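You operate a simulated robot arm through the tools that you are given. There is no shell and no other tool. Be economical: measure what you need, move in short steps, check, and stop when the job is done.

Carry out the task below with a simulated robot arm. There is one attempt and no reset: what you move stays moved.

TASK
Grind the gritty feet of both pots smooth on the plate.
Fine: stand each back where it stood on the short board. Set down upright: small cream flared pot, small green flared pot.

The check looks at the end state, three seconds after you hand in, the way a careful person would. Anything else that was tipped, shoved, dropped, spilled or broken makes it a failure.

THE ROBOT
A 5-joint arm with a two-finger parallel gripper, fixed in place. Base frame: the origin is at the foot of the arm, x ahead of it, y to its left, z up; the work surface is at about z = 0. Readings come in m, rad, newtons and seconds.
With the tool pointing down near the work surface it reaches from about 0.26 to 0.6 m from the base axis. Its first joint turns from -1.152 to 1.152 rad. The tool tilts only in the upright plane through the base axis and itself; it spins freely about its own axis. Payload 1.57 kg.
The TCP is the grasp point between the finger pads, 0.03 m short of the fingertips. In the tool frame z runs along the fingers and y along their closing line. The gripper opens to 0.08 m. The fingers are 0.017 m wide and 0.012 m thick; the gripper's body (0.04 by 0.082 m) begins 0.08 m behind the TCP.
Orientation is told as [roll, pitch, yaw] about the base's x, y, z axes, in that order, counted from this pose: with the fingers straight down and closing along the base's y, the tool's x points along the base's -x, its y along +y and its z along -z.

THE INTERFACE
- The arm moves only by the tool apply_moves. Its argument "series" is a list of rows, each a list of 3 entries, a list of its own where there are three numbers: the shift along the tool's x, y, z in m, then the turn, a rotation vector about the tool's x, y, z in rad, then the opening in per cent of the stroke, from 0 (shut) to 100 (fully open). In form: [[[dx, dy, dz], [ax, ay, az], jaw], ...]. A call has 1 to 10 rows; each row shifts and turns the commanded pose from where the row before left it, along the tool's axes as they then stand. Each row takes 0.2 s and may step no farther than 0.05 m and 0.15 rad from the row before; otherwise, or with a gripper value out of range, the whole call is refused. A pose out of reach is approached as far as the arm can. The call stops where the force on the tool passes 40 N (or 10 N more than at its start, if that is more) or the arm is blocked; 0.2 s more then pass. Each finger travels about 0.153 m/s and halts on what it meets, pressing with about 37 N; the grip force reading is that of the motor and also rises with nothing between the fingers. The clock runs only during rows and for 0.2 s after the last one: add rows that do not move to give the fingers time. The reply holds the time, the measured pose of the TCP, the force on the tool along the base axes, the opening and the grip force, in the units named above and with some noise, with the torque about the TCP (base axes, N m) and any sound that the robot's microphone picked up, and new pictures: "views" is both (left out), scene, wrist or none.
- Cameras (640 x 400 px; columns grow to the right, rows downward): "scene" is fixed at [0.0323, 0.387, 0.5271]; the picture's right is [-0.81, -0.58, 0.00], its down [-0.31, 0.43, -0.85] and it looks along [0.49, -0.69, -0.53] (base axes); focal length 326 px, centre (320, 200). "wrist" rides on the gripper at [0.072, -0.007, -0.122] in the tool frame; the picture's right is [0.09, 1.00, 0.00], its down [-0.84, 0.08, -0.54] and it looks along [-0.54, 0.05, 0.84] (tool axes); focal length 238 px, centre (320, 200). There is no depth. A picture from a camera that has moved, and an enlarged one, comes with that camera's place and axes in the base frame and with its lens.
- zoom(camera, box): a new picture of the part [left, top, right, bottom] of that camera's present view, enlarged. No time passes.
- job_done(): hands the job in; it is judged then, once.

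Go step by step. Nothing tells you positions but the pictures and the camera data: compare them with the known pose of the tool, close in by small moves and look again before you grip or let go. The budget is 120 turns and 200 pictures, counting those below and the enlarged ones. Unless the task says otherwise, let go and move clear before handing in, and close with one line.

The tools are called after "Request:" by a JSON object that holds its "method" and its "body". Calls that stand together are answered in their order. apply_moves: Moves the arm, as the interface text tells. Its arguments: {"type":"object","properties":{"series":{"type":"array","items":{"type":"array"}},"views":{"type":"string","enum":["both","scene","wrist","none"]}},"required":["series"]} The other tools are called the same way: zoom (camera, box) takes an enlarged picture of a part of a camera's view; job_done () hands the job in.

At the start:

```text
clock: 0.0
tcp_pos: [0.4259, -0.1216, 0.3046]
tool_rot: [0.002, 0.0, 0.0]
contact_force: [-0.2, 0.2, -0.2]
torque: [0.0, 0.01, -0.01]
opening: 0.0801
grip_force: 0.1
```

scene: 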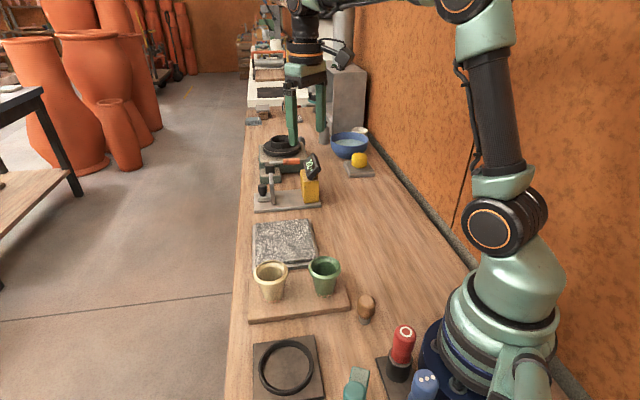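
wrist: 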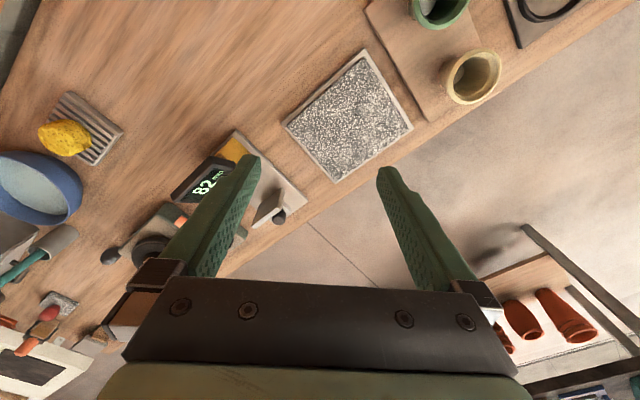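

I see the cream and green pots on the short board, with the speckled grinding plate just beyond it. I'll zoom in for detail before moving.

Request:
{"method": "zoom", "body": {"camera": "scene", "box": [225, 205, 385, 305]}}

Request:
{"method": "zoom", "body": {"camera": "wrist", "box": [270, 0, 590, 200]}}

Request:
{"method": "zoom", "body": {"camera": "scene", "box": [230, 220, 470, 370]}}

```text
4.00 times, centred on (305, 255) of scene
camera zoom: at [0.0323, 0.387, 0.5271], right [-0.81, -0.58, 0.0], down [-0.31, 0.43, -0.85], along [0.49, -0.69, -0.53], focal length 1302 px, centre (380, -20)
```

zoom: 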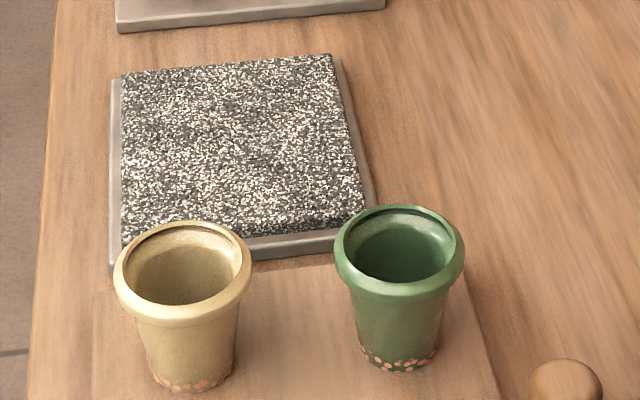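

```text
2.00 times, centred on (430, 100) of wrist
camera zoom: at [0.3541, -0.1295, 0.4273], right [-0.09, 1.0, 0.0], down [0.84, 0.08, 0.54], along [0.54, 0.05, -0.84], focal length 477 px, centre (100, 400)
```

zoom: 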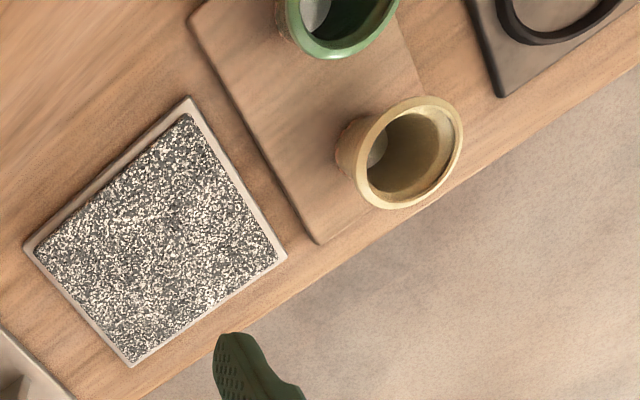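

```text
2.67 times, centred on (350, 295) of scene
camera zoom: at [0.0323, 0.387, 0.5271], right [-0.81, -0.58, 0.0], down [-0.31, 0.43, -0.85], along [0.49, -0.69, -0.53], focal length 868 px, centre (240, -53)
```

zoom: 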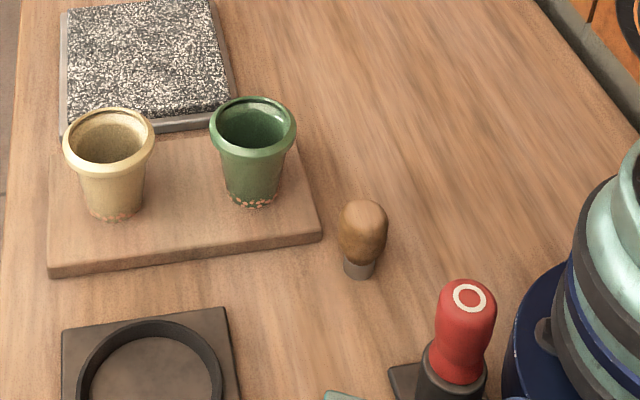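

Cream pot is at about (0.365, 0.077) and green at about (0.288, 0.009), with rims near z 0.088. The plate is centred near (0.468, -0.075) and turned 45°. I'll move above the cream pot and turn so the fingers close across the line joining the pots.

Request:
{"method": "apply_moves", "body": {"series": [[[0.0122, 0.0398, 0], [0, 0, 0], 100], [[0.0122, 0.0398, 0], [0, 0, 0], 100], [[0.0122, 0.0398, 0], [0, 0, 0], 100], [[0.0122, 0.0398, 0], [0, 0, 0], 100], [[0.0122, 0.0398, 0], [0, 0, 0], 100], [[0, 0, 0], [0, 0, -0.15], 100], [[0, 0, 0], [0, 0, -0.15], 100], [[0, 0, 0], [0, 0, -0.15], 100], [[0, 0, 0], [0, 0, -0.15], 100], [[0, 0, 0], [0, 0, -0.15], 100]]}}

```text
clock: 2.2
tcp_pos: [0.3657, 0.0761, 0.3055]
tool_rot: [0.0, -0.001, 0.755]
contact_force: [-0.3, -0.6, -0.1]
torque: [-0.01, 0.0, 0.0]
opening: 0.08
grip_force: 0.0
camera wrist: at [0.3168, 0.0222, 0.4272], right [-0.75, 0.66, 0.0], down [0.56, 0.63, 0.54], along [0.36, 0.41, -0.84], focal length 238 px, centre (320, 200)
```

scene: 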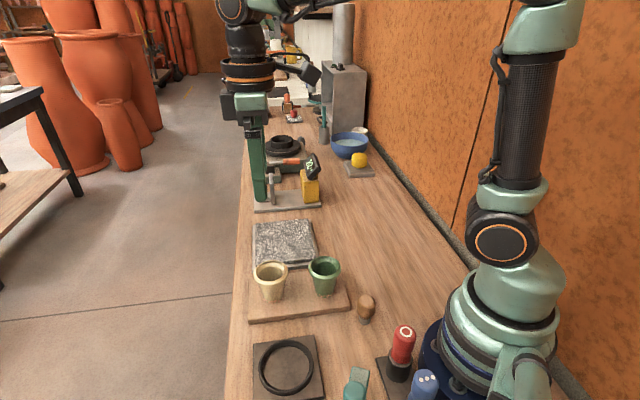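
wrist: 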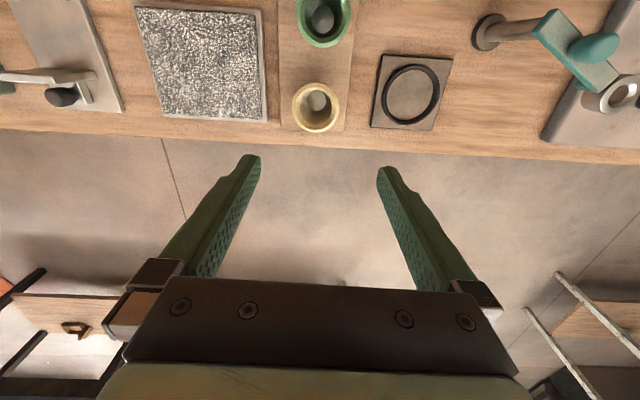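

The wrist picture agrees that the cream pot is near (0.366, 0.074). I'll finish the turn and come down to just above it.

Request:
{"method": "apply_moves", "body": {"series": [[[0, 0, 0.045], [0, 0, -0.03], 100], [[0, 0, 0.045], [0, 0, 0], 100], [[0, 0, 0.04], [0, 0, 0], 100], [[0, 0, 0.04], [0, 0, 0], 100], [[0, 0, 0], [0, 0, 0], 100]]}}

Request:
{"method": "zoom", "body": {"camera": "scene", "box": [225, 205, 385, 305]}}

```text
clock: 3.4
tcp_pos: [0.3649, 0.0764, 0.1346]
tool_rot: [0.0, 0.0, 0.78]
contact_force: [-0.9, -0.8, -0.5]
torque: [0.02, 0.0, -0.01]
opening: 0.0799
grip_force: 0.1
camera wrist: at [0.3181, 0.0211, 0.2568], right [-0.77, 0.64, 0.0], down [0.54, 0.64, 0.54], along [0.35, 0.41, -0.84], focal length 238 px, centre (320, 200)
```

scene: 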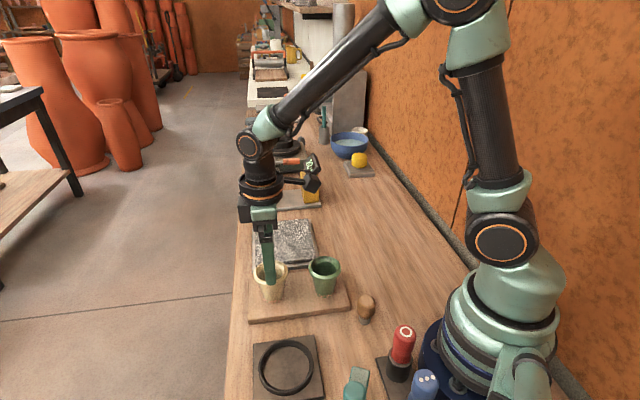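
wrist: 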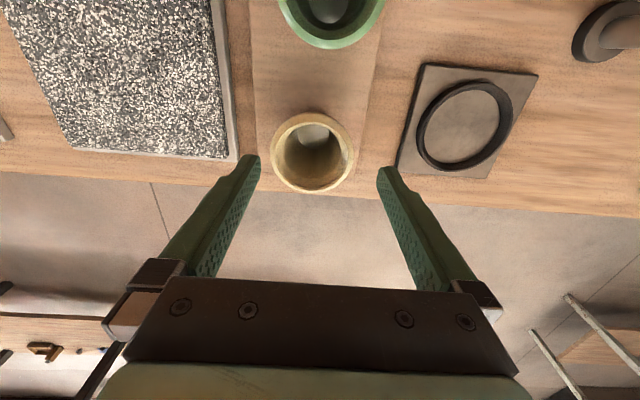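

```text
4.00 times, centred on (305, 255) of scene
camera zoom: at [0.0323, 0.387, 0.5271], right [-0.81, -0.58, 0.0], down [-0.31, 0.43, -0.85], along [0.49, -0.69, -0.53], focal length 1302 px, centre (380, -20)
```

zoom: 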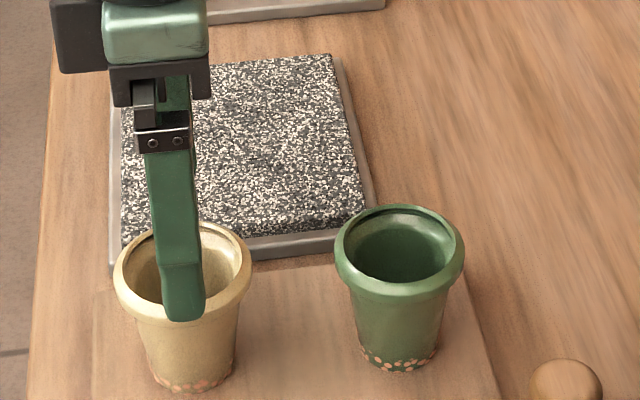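

The wrist view shows the cream pot about 5 mm to one side of the fingers' middle. I'll correct, lower a little and look closely.

Request:
{"method": "apply_moves", "body": {"series": [[[0.003, -0.0045, 0.008], [0, 0, 0], 100], [[0, 0, 0], [0, 0, 0], 100]], "views": "none"}}

Request:
{"method": "zoom", "body": {"camera": "wrist", "box": [220, 80, 420, 205]}}

Request:
{"method": "zoom", "body": {"camera": "scene", "box": [225, 205, 385, 305]}}

```text
clock: 4.0
tcp_pos: [0.3664, 0.0711, 0.1261]
tool_rot: [-0.001, -0.002, 0.781]
contact_force: [-0.4, 0.0, 0.2]
torque: [0.01, -0.04, -0.05]
opening: 0.0799
grip_force: 0.1
```

```text
3.20 times, centred on (320, 142) of wrist
camera zoom: at [0.319, 0.0156, 0.2494], right [-0.77, 0.64, 0.0], down [0.54, 0.64, 0.54], along [0.35, 0.41, -0.84], focal length 763 px, centre (320, 384)
```

zoom: 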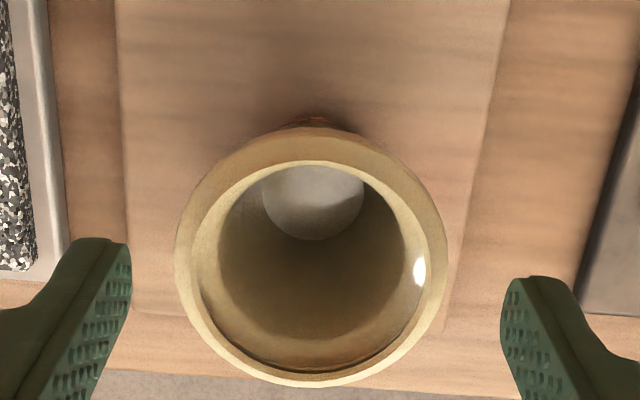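

```text
4.00 times, centred on (305, 255) of scene
camera zoom: at [0.0323, 0.387, 0.5271], right [-0.81, -0.58, 0.0], down [-0.31, 0.43, -0.85], along [0.49, -0.69, -0.53], focal length 1302 px, centre (380, -20)
```

zoom: 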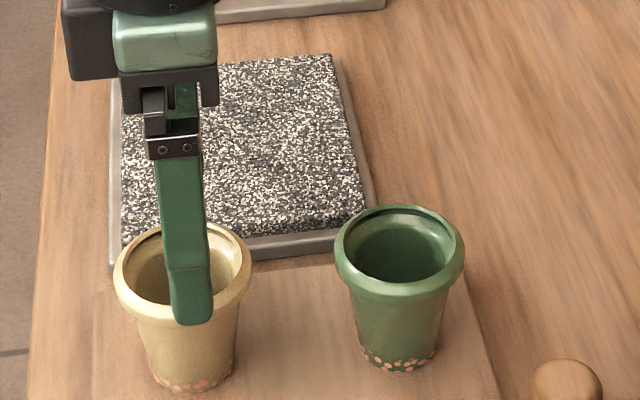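

Centred to within a couple of millimetres now. I'll fine-correct, descend so the pads straddle the rim, and close.

Request:
{"method": "apply_moves", "body": {"series": [[[-0.002, -0.0015, 0], [0, 0, 0], 100], [[0, 0, 0.016], [0, 0, 0], 100], [[0, 0, 0.016], [0, 0, 0], 100], [[0, 0, 0.016], [0, 0, 0], 100], [[0, 0, 0], [0, 0, 0], 100]]}}

Request:
{"method": "zoom", "body": {"camera": "wrist", "box": [220, 80, 420, 205]}}

Request:
{"method": "zoom", "body": {"camera": "scene", "box": [225, 205, 385, 305]}}

```text
clock: 5.2
tcp_pos: [0.3694, 0.0717, 0.0793]
tool_rot: [-0.001, 0.0, 0.781]
contact_force: [1.1, -0.1, -0.7]
torque: [-0.03, 0.03, 0.04]
opening: 0.08
grip_force: 0.1
camera wrist: at [0.3218, 0.0163, 0.2009], right [-0.77, 0.64, 0.0], down [0.54, 0.64, 0.54], along [0.35, 0.42, -0.84], focal length 238 px, centre (320, 200)
```

scene: 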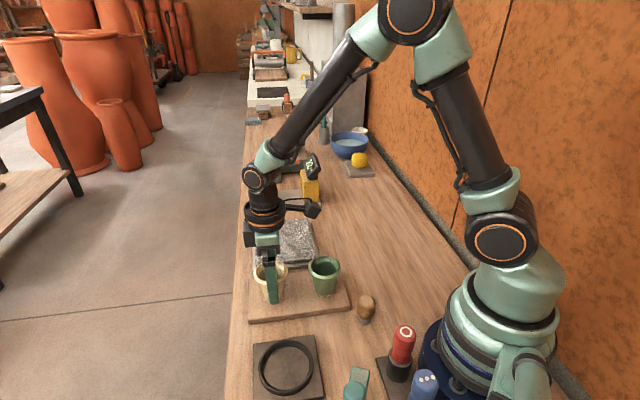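
wrist: 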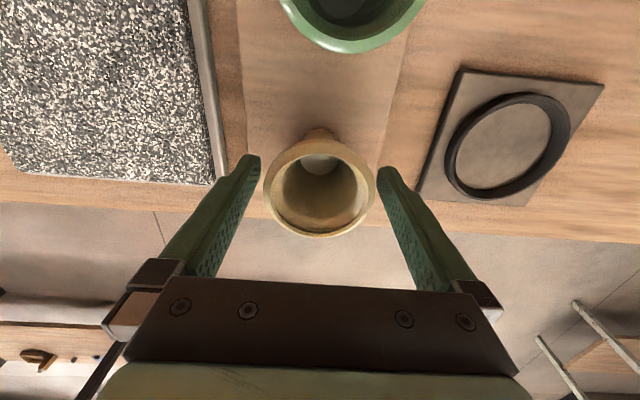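

```text
3.20 times, centred on (320, 142) of wrist
camera zoom: at [0.3218, 0.0163, 0.2009], right [-0.77, 0.64, 0.0], down [0.54, 0.64, 0.54], along [0.35, 0.42, -0.84], focal length 763 px, centre (320, 384)
```

zoom: 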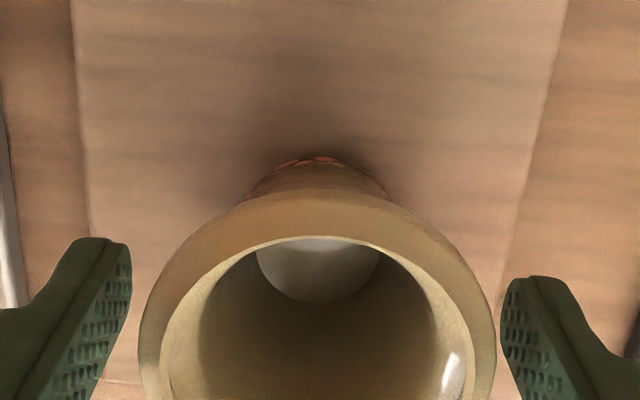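

```text
4.00 times, centred on (305, 255) of scene
camera zoom: at [0.0323, 0.387, 0.5271], right [-0.81, -0.58, 0.0], down [-0.31, 0.43, -0.85], along [0.49, -0.69, -0.53], focal length 1302 px, centre (380, -20)
```

zoom: 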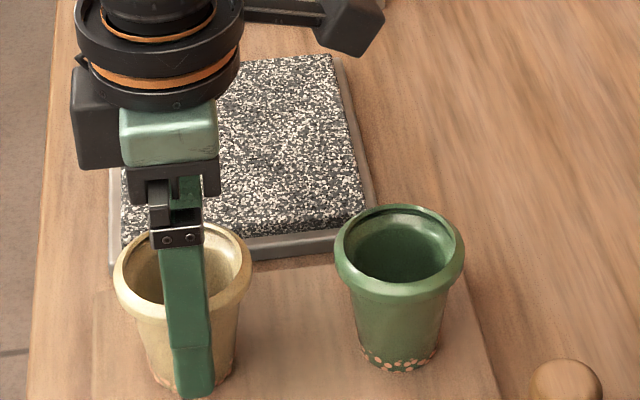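

The fingers straddle the rim, centred. Closing now.

Request:
{"method": "apply_moves", "body": {"series": [[[0, 0, 0], [0, 0, 0], 70], [[0, 0, 0], [0, 0, 0], 60], [[0, 0, 0], [0, 0, 0], 60]]}}

```text
clock: 6.0
tcp_pos: [0.3696, 0.0711, 0.0792]
tool_rot: [0.001, 0.001, 0.781]
contact_force: [-0.3, -0.7, 0.3]
torque: [-0.01, -0.02, -0.02]
opening: 0.0647
grip_force: 37.3
camera wrist: at [0.3218, 0.0163, 0.2011], right [-0.77, 0.64, 0.0], down [0.54, 0.64, 0.54], along [0.35, 0.41, -0.84], focal length 238 px, centre (320, 200)
```

scene: 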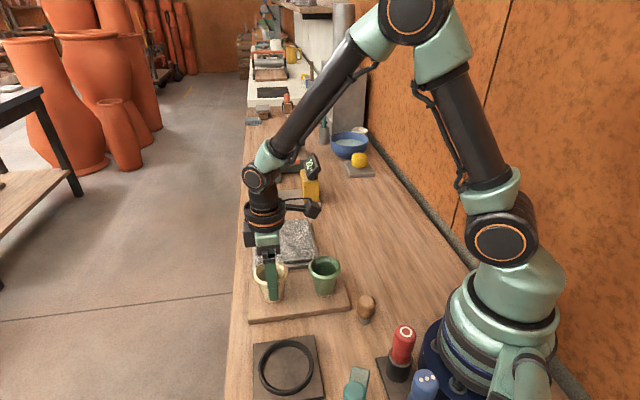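
wrist: 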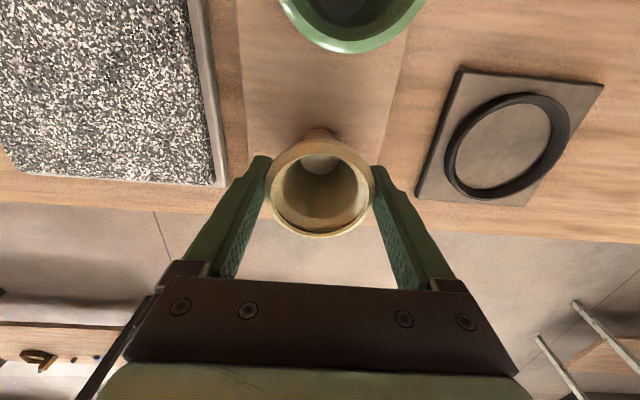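

Gripped at 37 N (opening 65 mm). Lifting straight up, then a look.

Request:
{"method": "apply_moves", "body": {"series": [[[0, 0, -0.015], [0, 0, 0], 60], [[0, 0, -0.03], [0, 0, 0], 60], [[0, 0, -0.03], [0, 0, 0], 60], [[0, 0, 0], [0, 0, 0], 60]], "views": "wrist"}}

Request:
{"method": "zoom", "body": {"camera": "scene", "box": [225, 205, 385, 305]}}

```text
clock: 7.0
tcp_pos: [0.3693, 0.0722, 0.1562]
tool_rot: [0.0, 0.001, 0.781]
contact_force: [-1.1, 0.1, -0.9]
torque: [0.02, 0.02, -0.01]
opening: 0.0644
grip_force: 36.1
camera wrist: at [0.3214, 0.0165, 0.277], right [-0.77, 0.64, 0.0], down [0.54, 0.64, 0.54], along [0.35, 0.41, -0.84], focal length 238 px, centre (320, 200)
```

wrist: 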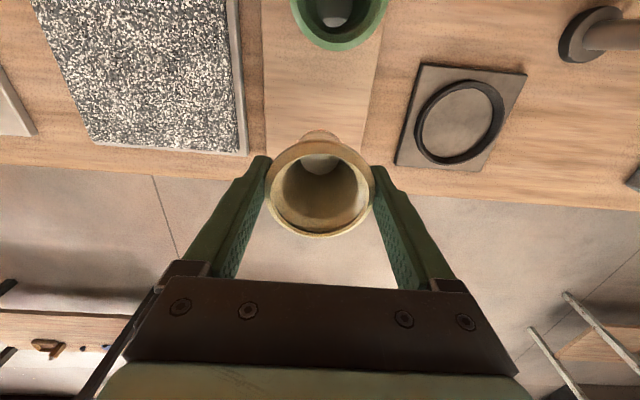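

```text
4.00 times, centred on (305, 255) of scene
camera zoom: at [0.0323, 0.387, 0.5271], right [-0.81, -0.58, 0.0], down [-0.31, 0.43, -0.85], along [0.49, -0.69, -0.53], focal length 1302 px, centre (380, -20)
```

zoom: 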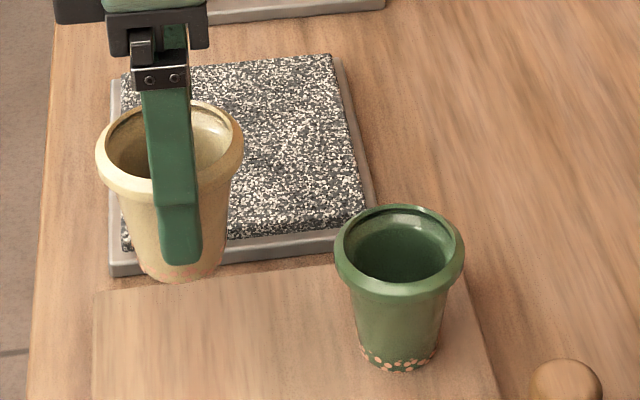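

The cream pot came up upright without slipping. Carrying it over the plate's centre.

Request:
{"method": "apply_moves", "body": {"series": [[[0.0066, -0.0346, 0], [0, 0, 0], 60], [[0.0066, -0.0346, 0], [0, 0, 0], 60], [[0.0066, -0.0346, 0], [0, 0, 0], 60], [[0.0066, -0.0346, 0], [0, 0, 0], 60], [[0.0066, -0.0346, 0.02], [0, 0, 0], 60], [[0, 0, 0.02], [0, 0, 0], 60], [[0, 0, 0], [0, 0, 0], 60]]}}

Request:
{"method": "zoom", "body": {"camera": "scene", "box": [225, 165, 385, 265]}}

```text
clock: 8.6
tcp_pos: [0.4687, -0.0753, 0.1144]
tool_rot: [0.0, 0.002, 0.78]
contact_force: [0.4, -0.1, -1.5]
torque: [0.02, -0.03, -0.01]
opening: 0.0646
grip_force: 36.3
camera wrist: at [0.4203, -0.1301, 0.2365], right [-0.77, 0.64, 0.0], down [0.54, 0.64, 0.54], along [0.35, 0.41, -0.84], focal length 238 px, centre (320, 200)
```

scene: 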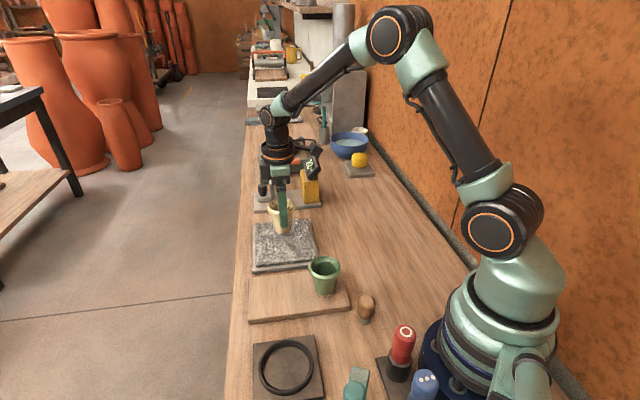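
wrist: 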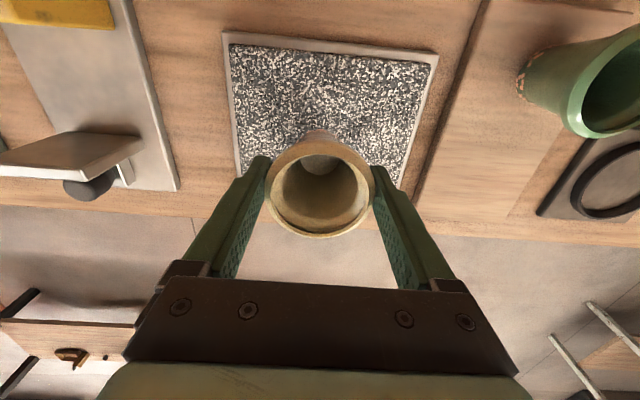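

```text
4.00 times, centred on (305, 215) of scene
camera zoom: at [0.0323, 0.387, 0.5271], right [-0.81, -0.58, 0.0], down [-0.31, 0.43, -0.85], along [0.49, -0.69, -0.53], focal length 1302 px, centre (380, 140)
```

zoom: 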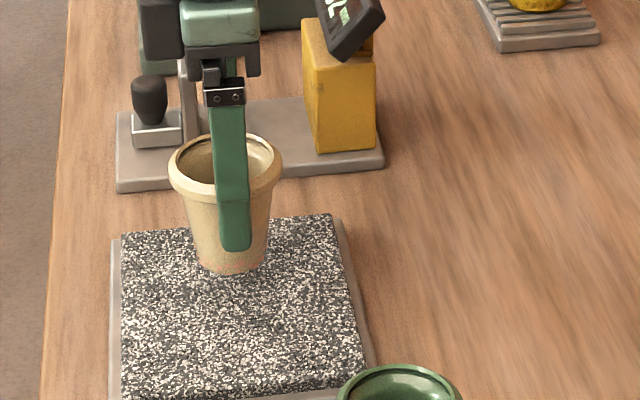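

The pot hangs over the plate, with its foot perhaps 30 mm above it. Coming down gently, watching the force.

Request:
{"method": "apply_moves", "body": {"series": [[[0, 0, 0.008], [0, 0, 0], 60], [[0, 0, 0.008], [0, 0, 0], 60], [[0, 0, 0.004], [0, 0, 0], 60], [[0, 0, 0.002], [0, 0, 0], 60], [[0, 0, 0], [0, 0, 0], 60]], "views": "none"}}

Request:
{"method": "zoom", "body": {"camera": "scene", "box": [225, 185, 353, 265]}}

```text
clock: 9.8
tcp_pos: [0.4676, -0.0757, 0.0918]
tool_rot: [0.0, 0.001, 0.78]
contact_force: [0.4, -0.2, -1.3]
torque: [0.0, 0.03, 0.02]
opening: 0.0646
grip_force: 36.7
```

```text
5.00 times, centred on (289, 225) of scene
camera zoom: at [0.0323, 0.387, 0.5271], right [-0.81, -0.58, 0.0], down [-0.31, 0.43, -0.85], along [0.49, -0.69, -0.53], focal length 1628 px, centre (475, 75)
```

zoom: 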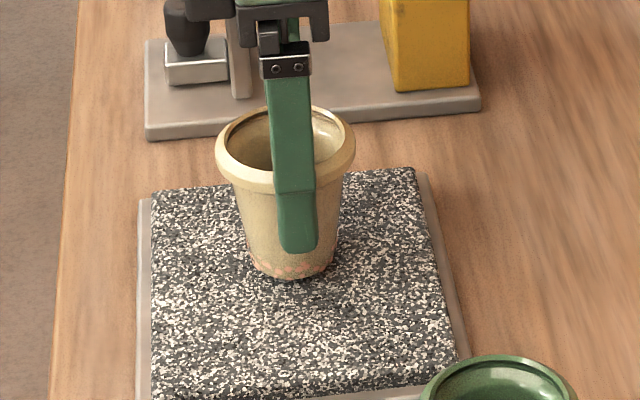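

Nearly touching. I'll take 1 mm steps until I feel contact.

Request:
{"method": "apply_moves", "body": {"series": [[[0, 0, 0.001], [0, 0, 0], 60], [[0, 0, 0.001], [0, 0, 0], 60], [[0, 0, 0.001], [0, 0, 0], 60], [[0, 0, 0], [0, 0, 0], 60]], "views": "none"}}

```text
clock: 10.8
tcp_pos: [0.4677, -0.0745, 0.0891]
tool_rot: [-0.001, -0.001, 0.78]
contact_force: [-1.1, 0.7, -0.8]
torque: [0.01, 0.01, -0.03]
opening: 0.0644
grip_force: 37.0
```

Request:
{"method": "apply_moves", "body": {"series": [[[0, 0, 0.001], [0, 0, 0], 60], [[0, 0, 0.001], [0, 0, 0], 60], [[0, 0, 0.001], [0, 0, 0], 60], [[0, 0, 0], [0, 0, 0], 60]], "views": "none"}}

```text
clock: 11.8
tcp_pos: [0.4672, -0.0744, 0.0862]
tool_rot: [-0.001, -0.001, 0.78]
contact_force: [0.3, 0.0, -1.8]
torque: [-0.02, 0.02, -0.03]
opening: 0.0646
grip_force: 37.2
```

No contact yet at TCP z 0.086, so I continue down in 1 mm steps.

Request:
{"method": "apply_moves", "body": {"series": [[[0, 0, 0.001], [0, 0, 0], 60], [[0, 0, 0.001], [0, 0, 0], 60], [[0, 0, 0], [0, 0, 0], 60]], "views": "none"}}

Request:
{"method": "zoom", "body": {"camera": "scene", "box": [225, 185, 353, 265]}}

```text
clock: 12.6
tcp_pos: [0.4662, -0.0746, 0.0851]
tool_rot: [0.0, 0.002, 0.779]
contact_force: [-4.5, 3.0, 10.9]
torque: [0.2, 0.36, 0.02]
opening: 0.0649
grip_force: 37.0
```

```text
5.00 times, centred on (289, 225) of scene
camera zoom: at [0.0322, 0.387, 0.5271], right [-0.81, -0.58, 0.0], down [-0.31, 0.43, -0.85], along [0.49, -0.69, -0.53], focal length 1628 px, centre (475, 75)
```

zoom: 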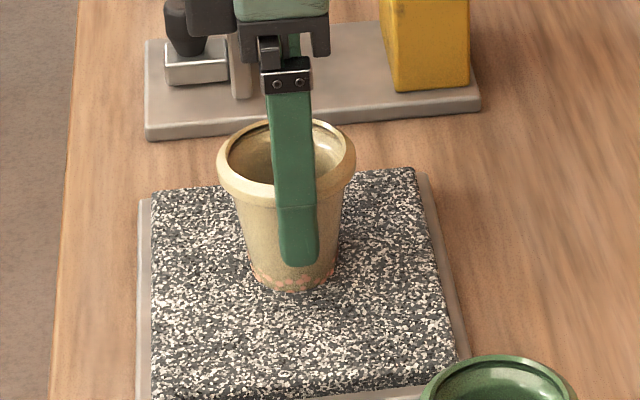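

Contact at about 11 N. I'll start rubbing gently along the closing line.

Request:
{"method": "apply_moves", "body": {"series": [[[0, 0.008, 0], [0, 0, 0], 60], [[0, 0.008, 0], [0, 0, 0], 60], [[0, 0.008, 0], [0, 0, 0], 60], [[0, -0.008, 0], [0, 0, 0], 60], [[0, -0.008, 0], [0, 0, 0], 60], [[0, -0.008, 0], [0, 0, 0], 60], [[0, -0.008, 0], [0, 0, 0], 60], [[0, -0.008, 0], [0, 0, 0], 60], [[0, -0.008, 0], [0, 0, 0], 60]], "views": "wrist"}}

Request:
{"method": "zoom", "body": {"camera": "scene", "box": [225, 185, 353, 265]}}

```text
clock: 14.6
tcp_pos: [0.4852, -0.0914, 0.0844]
tool_rot: [0.0, 0.0, 0.779]
contact_force: [-5.1, 8.5, 20.8]
torque: [0.4, 0.03, 0.08]
opening: 0.0642
grip_force: 37.0
camera wrist: at [0.4374, -0.1471, 0.2066], right [-0.77, 0.64, 0.0], down [0.54, 0.64, 0.54], along [0.35, 0.41, -0.84], focal length 238 px, centre (320, 200)
```

wrist: 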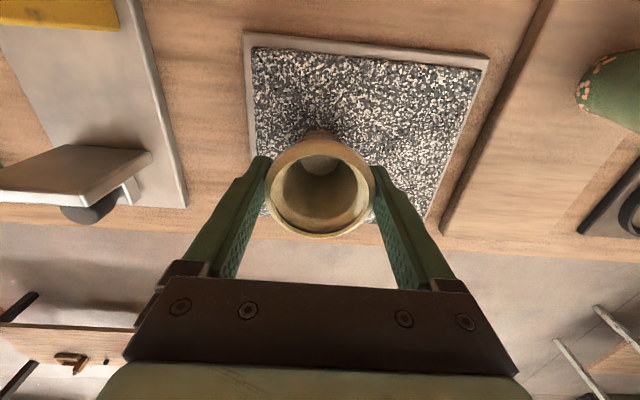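

```text
5.00 times, centred on (289, 225) of scene
camera zoom: at [0.0321, 0.387, 0.5271], right [-0.81, -0.58, 0.0], down [-0.31, 0.43, -0.85], along [0.49, -0.69, -0.53], focal length 1628 px, centre (475, 75)
```

zoom: 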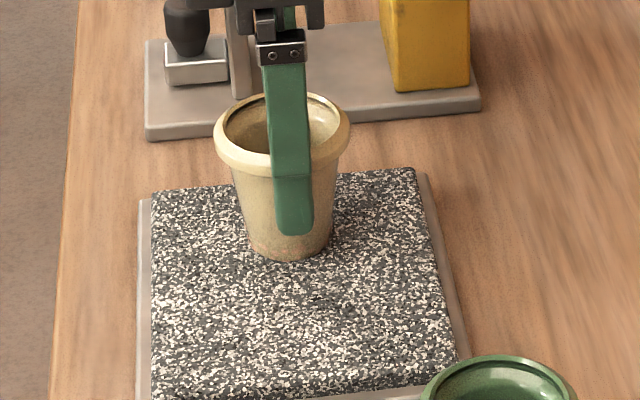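

Grit is already fading and the pot holds upright. More strokes.

Request:
{"method": "apply_moves", "body": {"series": [[[0, 0.01, 0], [0, 0, 0], 60], [[0, 0.01, 0], [0, 0, 0], 60], [[0, 0.01, 0], [0, 0, 0], 60], [[0, 0.01, 0], [0, 0, 0], 60], [[0, 0.01, 0], [0, 0, 0], 60], [[0, -0.01, 0], [0, 0, 0], 60], [[0, -0.01, 0], [0, 0, 0], 60], [[0, -0.01, 0], [0, 0, 0], 60], [[0, -0.01, 0], [0, 0, 0], 60], [[0, -0.01, 0], [0, 0, 0], 60]], "views": "none"}}

Request:
{"method": "apply_moves", "body": {"series": [[[0, 0.01, 0], [0, 0, 0], 60], [[0, 0.01, 0], [0, 0, 0], 60], [[0, 0.01, 0], [0, 0, 0], 60], [[0, 0.01, 0], [0, 0, 0], 60], [[0, 0.01, 0], [0, 0, 0], 60], [[0, -0.01, 0], [0, 0, 0], 60], [[0, -0.01, 0], [0, 0, 0], 60], [[0, -0.01, 0], [0, 0, 0], 60], [[0, -0.01, 0], [0, 0, 0], 60], [[0, -0.01, 0], [0, 0, 0], 60]], "views": "wrist"}}

Request:
{"method": "zoom", "body": {"camera": "scene", "box": [245, 195, 309, 235]}}

```text
clock: 16.8
tcp_pos: [0.4843, -0.0915, 0.0855]
tool_rot: [0.001, 0.001, 0.781]
contact_force: [-4.0, 5.1, 13.5]
torque: [0.21, 0.02, 0.05]
opening: 0.0645
grip_force: 36.8
```

```text
clock: 19.0
tcp_pos: [0.4842, -0.0914, 0.0843]
tool_rot: [-0.002, 0.0, 0.779]
contact_force: [-2.8, 4.2, 10.6]
torque: [0.2, -0.02, 0.05]
opening: 0.0646
grip_force: 36.7
camera wrist: at [0.4373, -0.1471, 0.2063], right [-0.77, 0.64, 0.0], down [0.54, 0.64, 0.54], along [0.35, 0.42, -0.84], focal length 238 px, centre (320, 200)
```

wrist: 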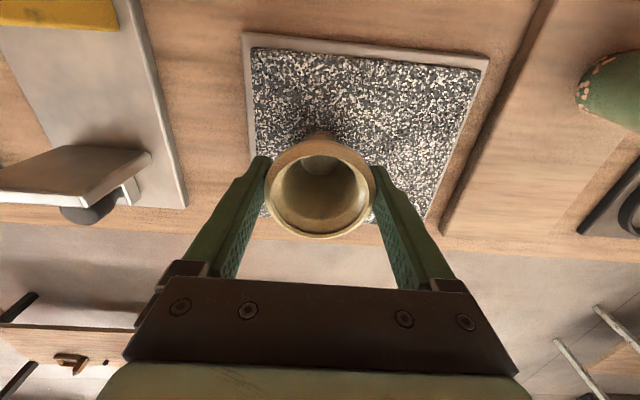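

```text
10.00 times, centred on (277, 215) of scene
camera zoom: at [0.0322, 0.387, 0.5271], right [-0.81, -0.58, 0.0], down [-0.31, 0.43, -0.85], along [0.49, -0.69, -0.53], focal length 3255 px, centre (750, 50)
```

zoom: 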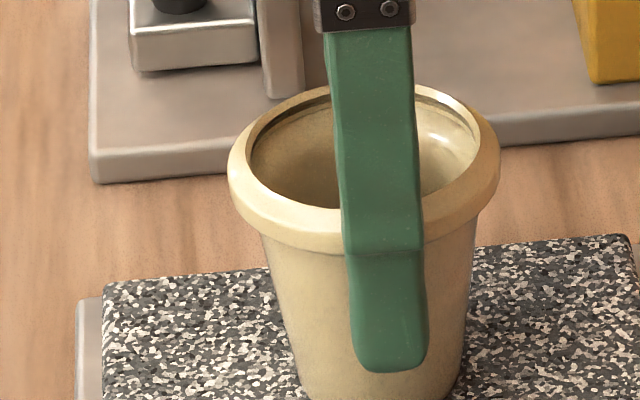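

The side looks clean. I'll check the foot itself, both views.

Request:
{"method": "zoom", "body": {"camera": "scene", "box": [250, 210, 314, 250]}}

Request:
{"method": "zoom", "body": {"camera": "wrist", "box": [256, 100, 384, 180]}}

```text
10.00 times, centred on (282, 230) of scene
camera zoom: at [0.0322, 0.387, 0.5271], right [-0.81, -0.58, 0.0], down [-0.31, 0.43, -0.85], along [0.49, -0.69, -0.53], focal length 3255 px, centre (700, -100)
```

zoom: 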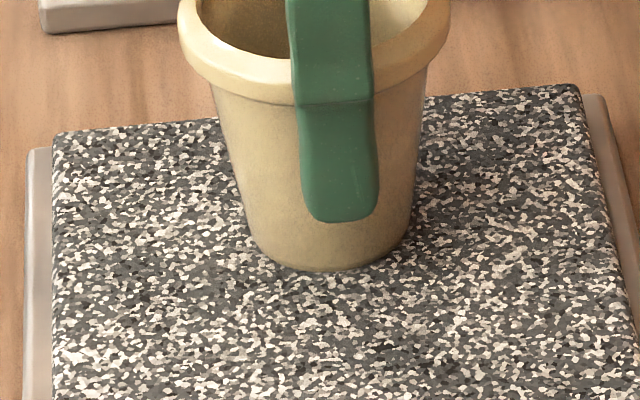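

```text
5.00 times, centred on (320, 140) of wrist
camera zoom: at [0.4373, -0.1471, 0.2063], right [-0.77, 0.64, 0.0], down [0.54, 0.64, 0.54], along [0.35, 0.42, -0.84], focal length 1192 px, centre (320, 500)
```

zoom: 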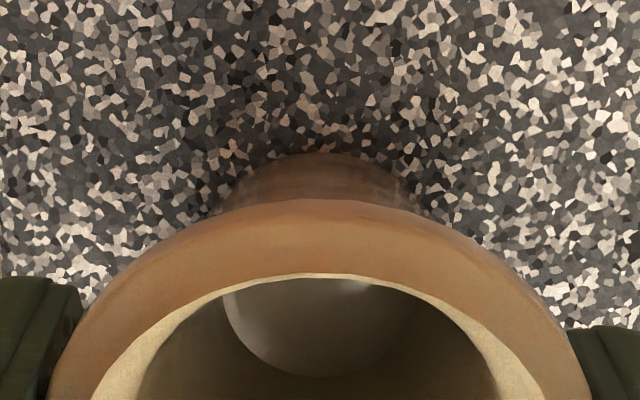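

The foot looks smooth on both sides. One last stroke pair to be sure, then lift.

Request:
{"method": "apply_moves", "body": {"series": [[[0, 0.01, 0], [0, 0, 0], 60], [[0, 0.01, 0], [0, 0, 0], 60], [[0, 0.01, 0], [0, 0, 0], 60], [[0, -0.01, 0], [0, 0, 0], 60], [[0, -0.01, 0], [0, 0, 0], 60], [[0, 0, -0.01], [0, 0, 0], 60], [[0, 0, -0.03], [0, 0, 0], 60], [[0, 0, -0.03], [0, 0, 0], 60], [[0, 0, 0], [0, 0, 0], 60]], "views": "wrist"}}

Request:
{"method": "zoom", "body": {"camera": "scene", "box": [225, 155, 353, 235]}}

```text
clock: 21.0
tcp_pos: [0.4788, -0.0839, 0.1548]
tool_rot: [0.0, 0.0, 0.78]
contact_force: [-0.3, -0.1, -1.0]
torque: [0.0, 0.02, -0.01]
opening: 0.0645
grip_force: 37.2
camera wrist: at [0.4304, -0.1393, 0.2768], right [-0.77, 0.64, 0.0], down [0.54, 0.64, 0.54], along [0.35, 0.42, -0.84], focal length 238 px, centre (320, 200)
```

wrist: 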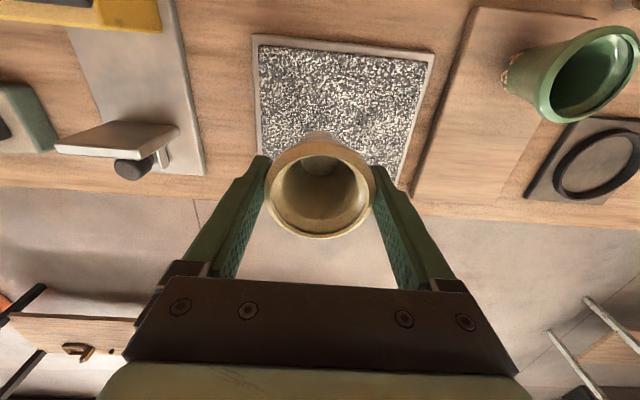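

```text
5.00 times, centred on (289, 195) of scene
camera zoom: at [0.0323, 0.387, 0.5271], right [-0.81, -0.58, 0.0], down [-0.31, 0.43, -0.85], along [0.49, -0.69, -0.53], focal length 1628 px, centre (475, 225)
```

zoom: 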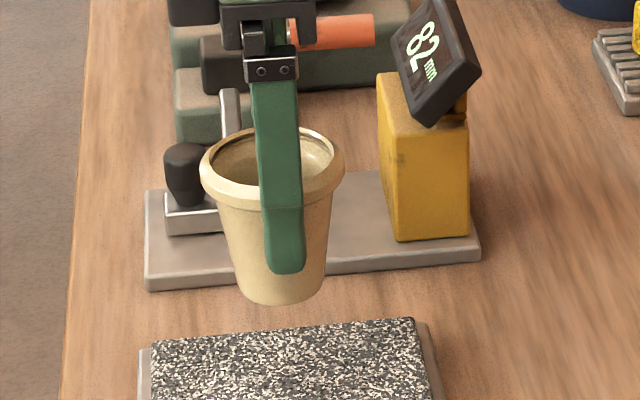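

Cream foot is clean. Carrying it back over its spot on the board.

Request:
{"method": "apply_moves", "body": {"series": [[[-0.0066, 0.0374, 0], [0, 0, 0], 60], [[-0.0066, 0.0374, 0], [0, 0, 0], 60], [[-0.0066, 0.0374, 0], [0, 0, 0], 60], [[-0.0066, 0.0374, 0], [0, 0, 0], 60], [[-0.0066, 0.0374, 0], [0, 0, 0], 60], [[0, 0, 0.03], [0, 0, 0], 60], [[0, 0, 0.025], [0, 0, 0], 60], [[0, 0, 0.01], [0, 0, 0], 60], [[0, 0, 0], [0, 0, 0], 60]]}}

Request:
{"method": "zoom", "body": {"camera": "scene", "box": [225, 205, 385, 305]}}

```text
clock: 23.0
tcp_pos: [0.3683, 0.0712, 0.0877]
tool_rot: [-0.001, 0.001, 0.78]
contact_force: [-0.1, -0.2, -1.4]
torque: [0.02, 0.01, -0.02]
opening: 0.0645
grip_force: 37.3
camera wrist: at [0.3215, 0.0161, 0.2104], right [-0.77, 0.64, 0.0], down [0.54, 0.64, 0.54], along [0.35, 0.42, -0.84], focal length 238 px, centre (320, 200)
```

scene: 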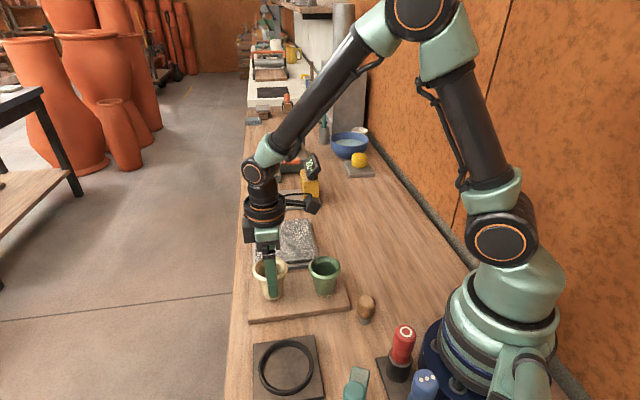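
wrist: 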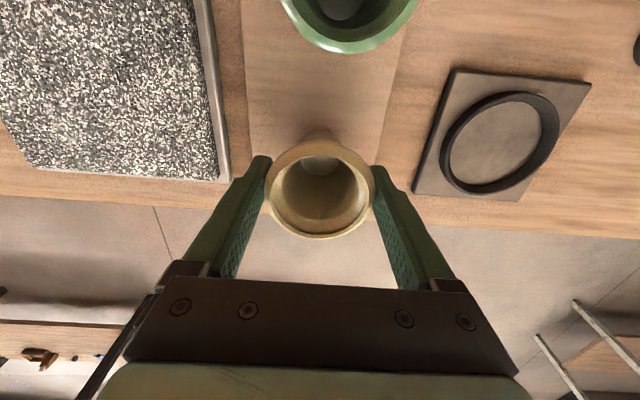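

```text
4.00 times, centred on (305, 255) of scene
camera zoom: at [0.0323, 0.387, 0.5271], right [-0.81, -0.58, 0.0], down [-0.31, 0.43, -0.85], along [0.49, -0.69, -0.53], focal length 1302 px, centre (380, -20)
```

zoom: 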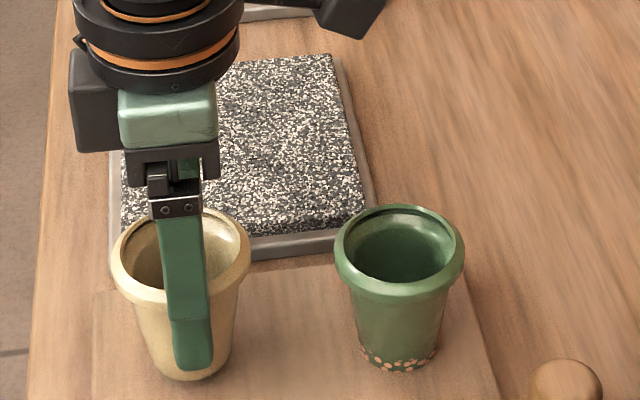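

The cream pot hangs about 8 mm above its old spot. Lowering in small steps until it touches.

Request:
{"method": "apply_moves", "body": {"series": [[[0, 0, 0.003], [0, 0, 0], 60], [[0, 0, 0.001], [0, 0, 0], 60], [[0, 0, 0.001], [0, 0, 0], 60], [[0, 0, 0.001], [0, 0, 0], 60], [[0, 0, 0], [0, 0, 0], 60]], "views": "none"}}

```text
clock: 24.2
tcp_pos: [0.3692, 0.0721, 0.0825]
tool_rot: [0.0, 0.0, 0.779]
contact_force: [0.3, 0.4, -0.8]
torque: [-0.02, 0.01, 0.0]
opening: 0.0646
grip_force: 36.7
```

Request:
{"method": "apply_moves", "body": {"series": [[[0, 0, 0.001], [0, 0, 0], 60], [[0, 0, 0.001], [0, 0, 0], 60], [[0, 0, 0], [0, 0, 0], 60]], "views": "none"}}

```text
clock: 25.0
tcp_pos: [0.3694, 0.0724, 0.0811]
tool_rot: [-0.001, 0.0, 0.78]
contact_force: [0.3, -0.6, -0.9]
torque: [0.03, 0.0, -0.04]
opening: 0.0643
grip_force: 37.5
```

Still in the air at z 0.081, so a bit further.

Request:
{"method": "apply_moves", "body": {"series": [[[0, 0, 0.001], [0, 0, 0], 60], [[0, 0, 0.001], [0, 0, 0], 60], [[0, 0, 0], [0, 0, 0], 60]], "views": "none"}}

```text
clock: 25.8
tcp_pos: [0.3702, 0.0707, 0.0784]
tool_rot: [0.001, 0.0, 0.779]
contact_force: [0.2, 0.2, -0.8]
torque: [-0.01, 0.0, -0.01]
opening: 0.0644
grip_force: 37.2
```

Request:
{"method": "apply_moves", "body": {"series": [[[0, 0, 0.0007], [0, 0, 0], 60], [[0, 0, 0.0007], [0, 0, 0], 60], [[0, 0, 0], [0, 0, 0], 60]], "views": "wrist"}}

Request:
{"method": "zoom", "body": {"camera": "scene", "box": [225, 205, 385, 305]}}

```text
clock: 26.6
tcp_pos: [0.3704, 0.0717, 0.0788]
tool_rot: [0.001, 0.0, 0.78]
contact_force: [-1.9, 0.0, 4.4]
torque: [-0.1, 0.04, 0.0]
opening: 0.0647
grip_force: 37.2
camera wrist: at [0.3223, 0.0158, 0.2003], right [-0.77, 0.64, 0.0], down [0.54, 0.64, 0.54], along [0.35, 0.42, -0.84], focal length 238 px, centre (320, 200)
```

wrist: 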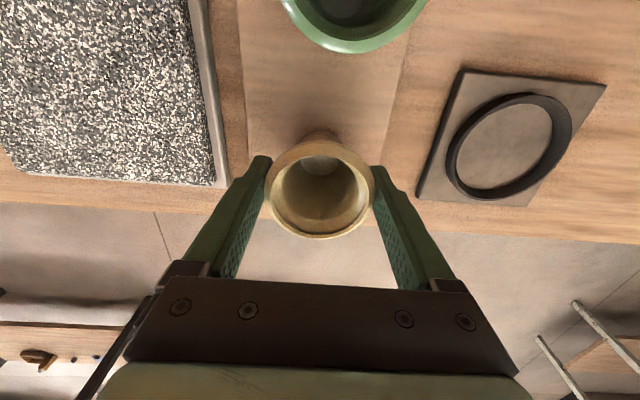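

```text
4.00 times, centred on (305, 255) of scene
camera zoom: at [0.0322, 0.387, 0.5271], right [-0.81, -0.58, 0.0], down [-0.31, 0.43, -0.85], along [0.49, -0.69, -0.53], focal length 1302 px, centre (380, -20)
```

zoom: 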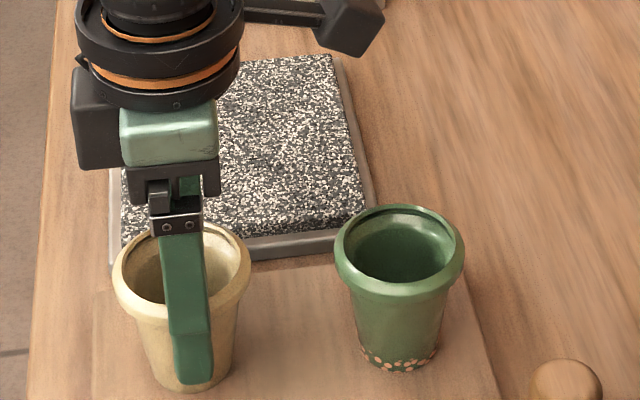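

Touchdown with about 5 N, and the rim is at the same pixels as before. Opening and lifting clear.

Request:
{"method": "apply_moves", "body": {"series": [[[0, 0, 0], [0, 0, 0], 85], [[0, 0, 0], [0, 0, 0], 100], [[0, 0, 0], [0, 0, 0], 100], [[0, 0, -0.02], [0, 0, 0], 100], [[0, 0, -0.03], [0, 0, 0], 100], [[0, 0, -0.03], [0, 0, 0], 100], [[0, 0, 0], [0, 0, 0], 100]], "views": "wrist"}}

Request:
{"method": "zoom", "body": {"camera": "scene", "box": [225, 205, 385, 305]}}

```text
clock: 28.2
tcp_pos: [0.37, 0.0727, 0.1593]
tool_rot: [0.001, -0.001, 0.781]
contact_force: [-0.3, 0.4, -0.1]
torque: [-0.01, 0.03, 0.0]
opening: 0.0799
grip_force: 0.0
camera wrist: at [0.3215, 0.0159, 0.2807], right [-0.77, 0.64, 0.0], down [0.54, 0.64, 0.54], along [0.35, 0.42, -0.84], focal length 238 px, centre (320, 200)
```

wrist: 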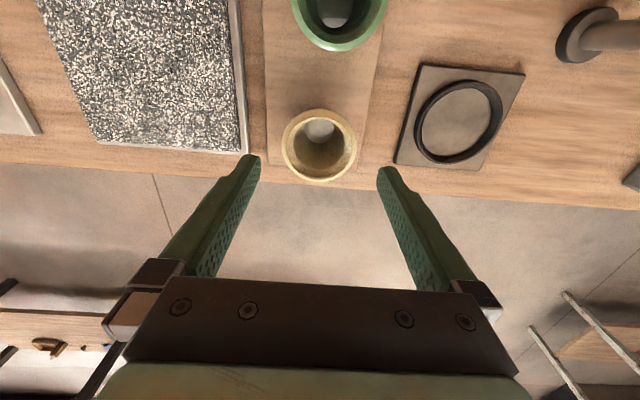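

```text
4.00 times, centred on (305, 255) of scene
camera zoom: at [0.0323, 0.387, 0.5271], right [-0.81, -0.58, 0.0], down [-0.31, 0.43, -0.85], along [0.49, -0.69, -0.53], focal length 1302 px, centre (380, -20)
```

zoom: 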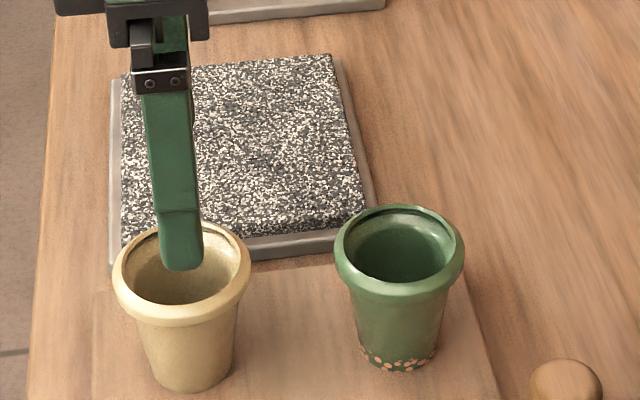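

Cream stands back in place, clean and upright. Now over to the green pot, estimated near (0.292, 0.003).

Request:
{"method": "apply_moves", "body": {"series": [[[0.026, 0.0015, 0], [0, 0, 0], 100], [[0.026, 0.0015, 0], [0, 0, 0], 100], [[0.026, 0.0015, 0], [0, 0, 0], 100], [[0.026, 0.0015, 0.01], [0, 0, 0], 100], [[0, 0, 0.02], [0, 0, 0], 100], [[0, 0, 0], [0, 0, 0], 100]]}}

Request:
{"method": "zoom", "body": {"camera": "wrist", "box": [220, 80, 420, 205]}}

Request:
{"method": "zoom", "body": {"camera": "scene", "box": [225, 205, 385, 305]}}

```text
clock: 29.6
tcp_pos: [0.2907, 0.0026, 0.1284]
tool_rot: [0.0, 0.002, 0.78]
contact_force: [0.0, 0.0, -0.9]
torque: [0.03, -0.02, -0.01]
opening: 0.0799
grip_force: 0.1
camera wrist: at [0.2434, -0.0533, 0.2499], right [-0.77, 0.64, 0.0], down [0.54, 0.64, 0.54], along [0.35, 0.42, -0.84], focal length 238 px, centre (320, 200)
```

scene: 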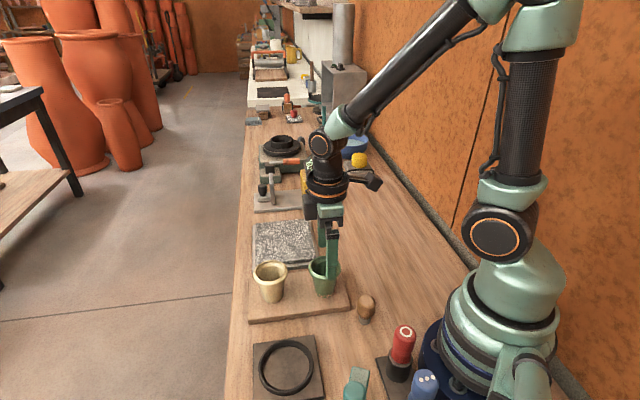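
wrist: 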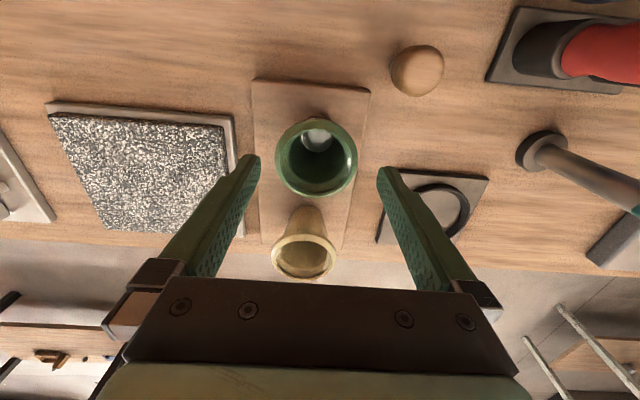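

```text
3.20 times, centred on (320, 142) of wrist
camera zoom: at [0.2434, -0.0533, 0.2499], right [-0.77, 0.64, 0.0], down [0.54, 0.64, 0.54], along [0.35, 0.42, -0.84], focal length 763 px, centre (320, 384)
```

zoom: 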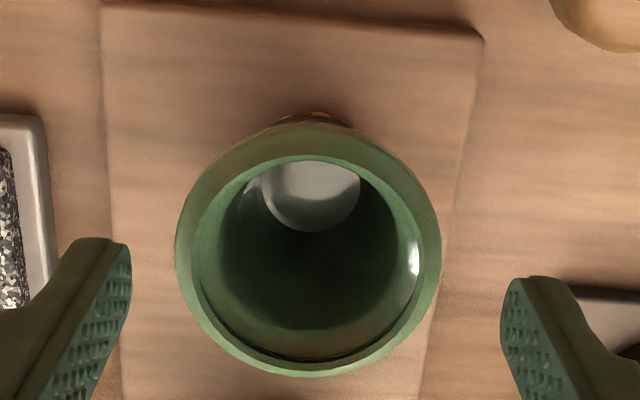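

```text
4.00 times, centred on (305, 255) of scene
camera zoom: at [0.0323, 0.387, 0.5271], right [-0.81, -0.58, 0.0], down [-0.31, 0.43, -0.85], along [0.49, -0.69, -0.53], focal length 1302 px, centre (380, -20)
```

zoom: 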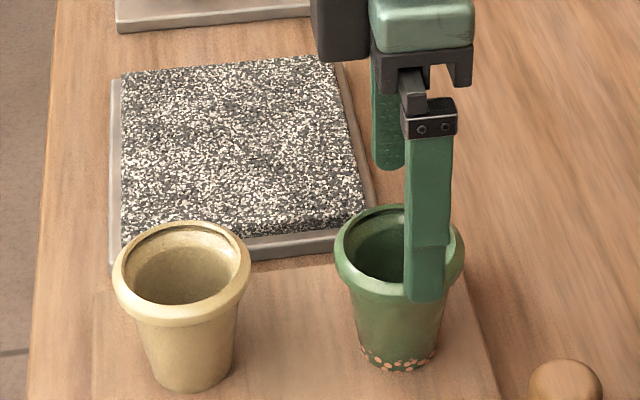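

Nearly aligned; I'll correct about 2 mm sideways and descend around the green rim.

Request:
{"method": "apply_moves", "body": {"series": [[[-0.0007, -0.002, 0], [0, 0, 0], 100], [[0, 0, 0.017], [0, 0, 0], 100], [[0, 0, 0.016], [0, 0, 0], 100], [[0, 0, 0.016], [0, 0, 0], 100], [[0, 0, 0], [0, 0, 0], 100]], "views": "wrist"}}

Request:
{"method": "zoom", "body": {"camera": "wrist", "box": [220, 120, 420, 245]}}

Request:
{"method": "zoom", "body": {"camera": "scene", "box": [225, 205, 385, 305]}}

```text
clock: 30.8
tcp_pos: [0.2935, 0.0004, 0.0784]
tool_rot: [0.001, 0.0, 0.781]
contact_force: [-0.2, -0.7, 0.7]
torque: [0.02, -0.02, 0.0]
opening: 0.0801
grip_force: 0.0
camera wrist: at [0.2455, -0.0542, 0.2004], right [-0.77, 0.64, 0.0], down [0.54, 0.64, 0.54], along [0.35, 0.42, -0.84], focal length 238 px, centre (320, 200)
```

wrist: 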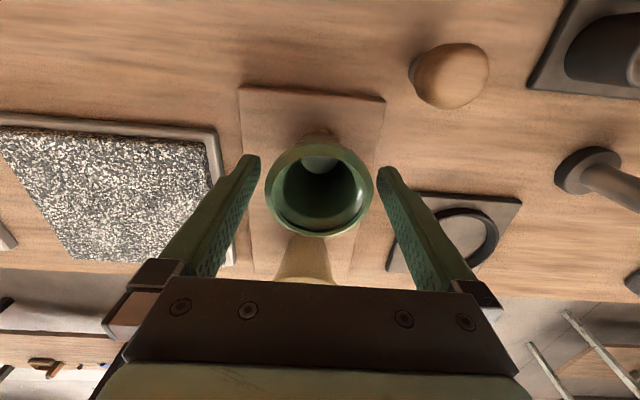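

```text
3.20 times, centred on (320, 182) of wrist
camera zoom: at [0.2455, -0.0542, 0.2004], right [-0.77, 0.64, 0.0], down [0.54, 0.64, 0.54], along [0.35, 0.42, -0.84], focal length 763 px, centre (320, 256)
```

zoom: 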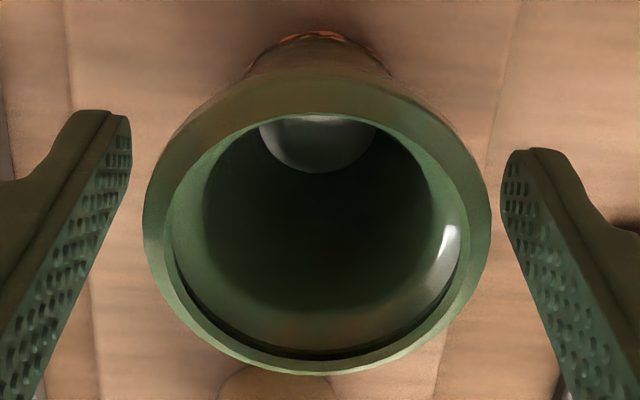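

```text
4.00 times, centred on (305, 255) of scene
camera zoom: at [0.0323, 0.387, 0.5271], right [-0.81, -0.58, 0.0], down [-0.31, 0.43, -0.85], along [0.49, -0.69, -0.53], focal length 1302 px, centre (380, -20)
```

zoom: 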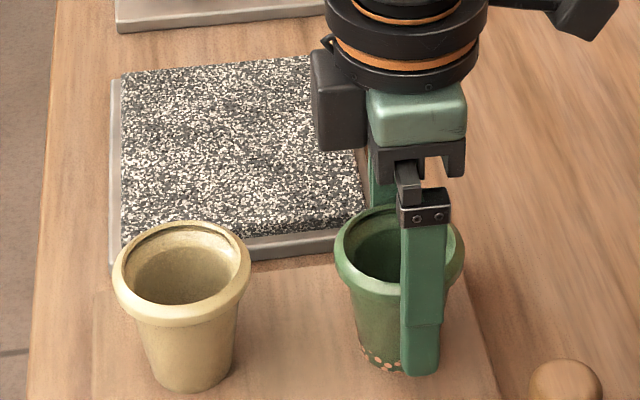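

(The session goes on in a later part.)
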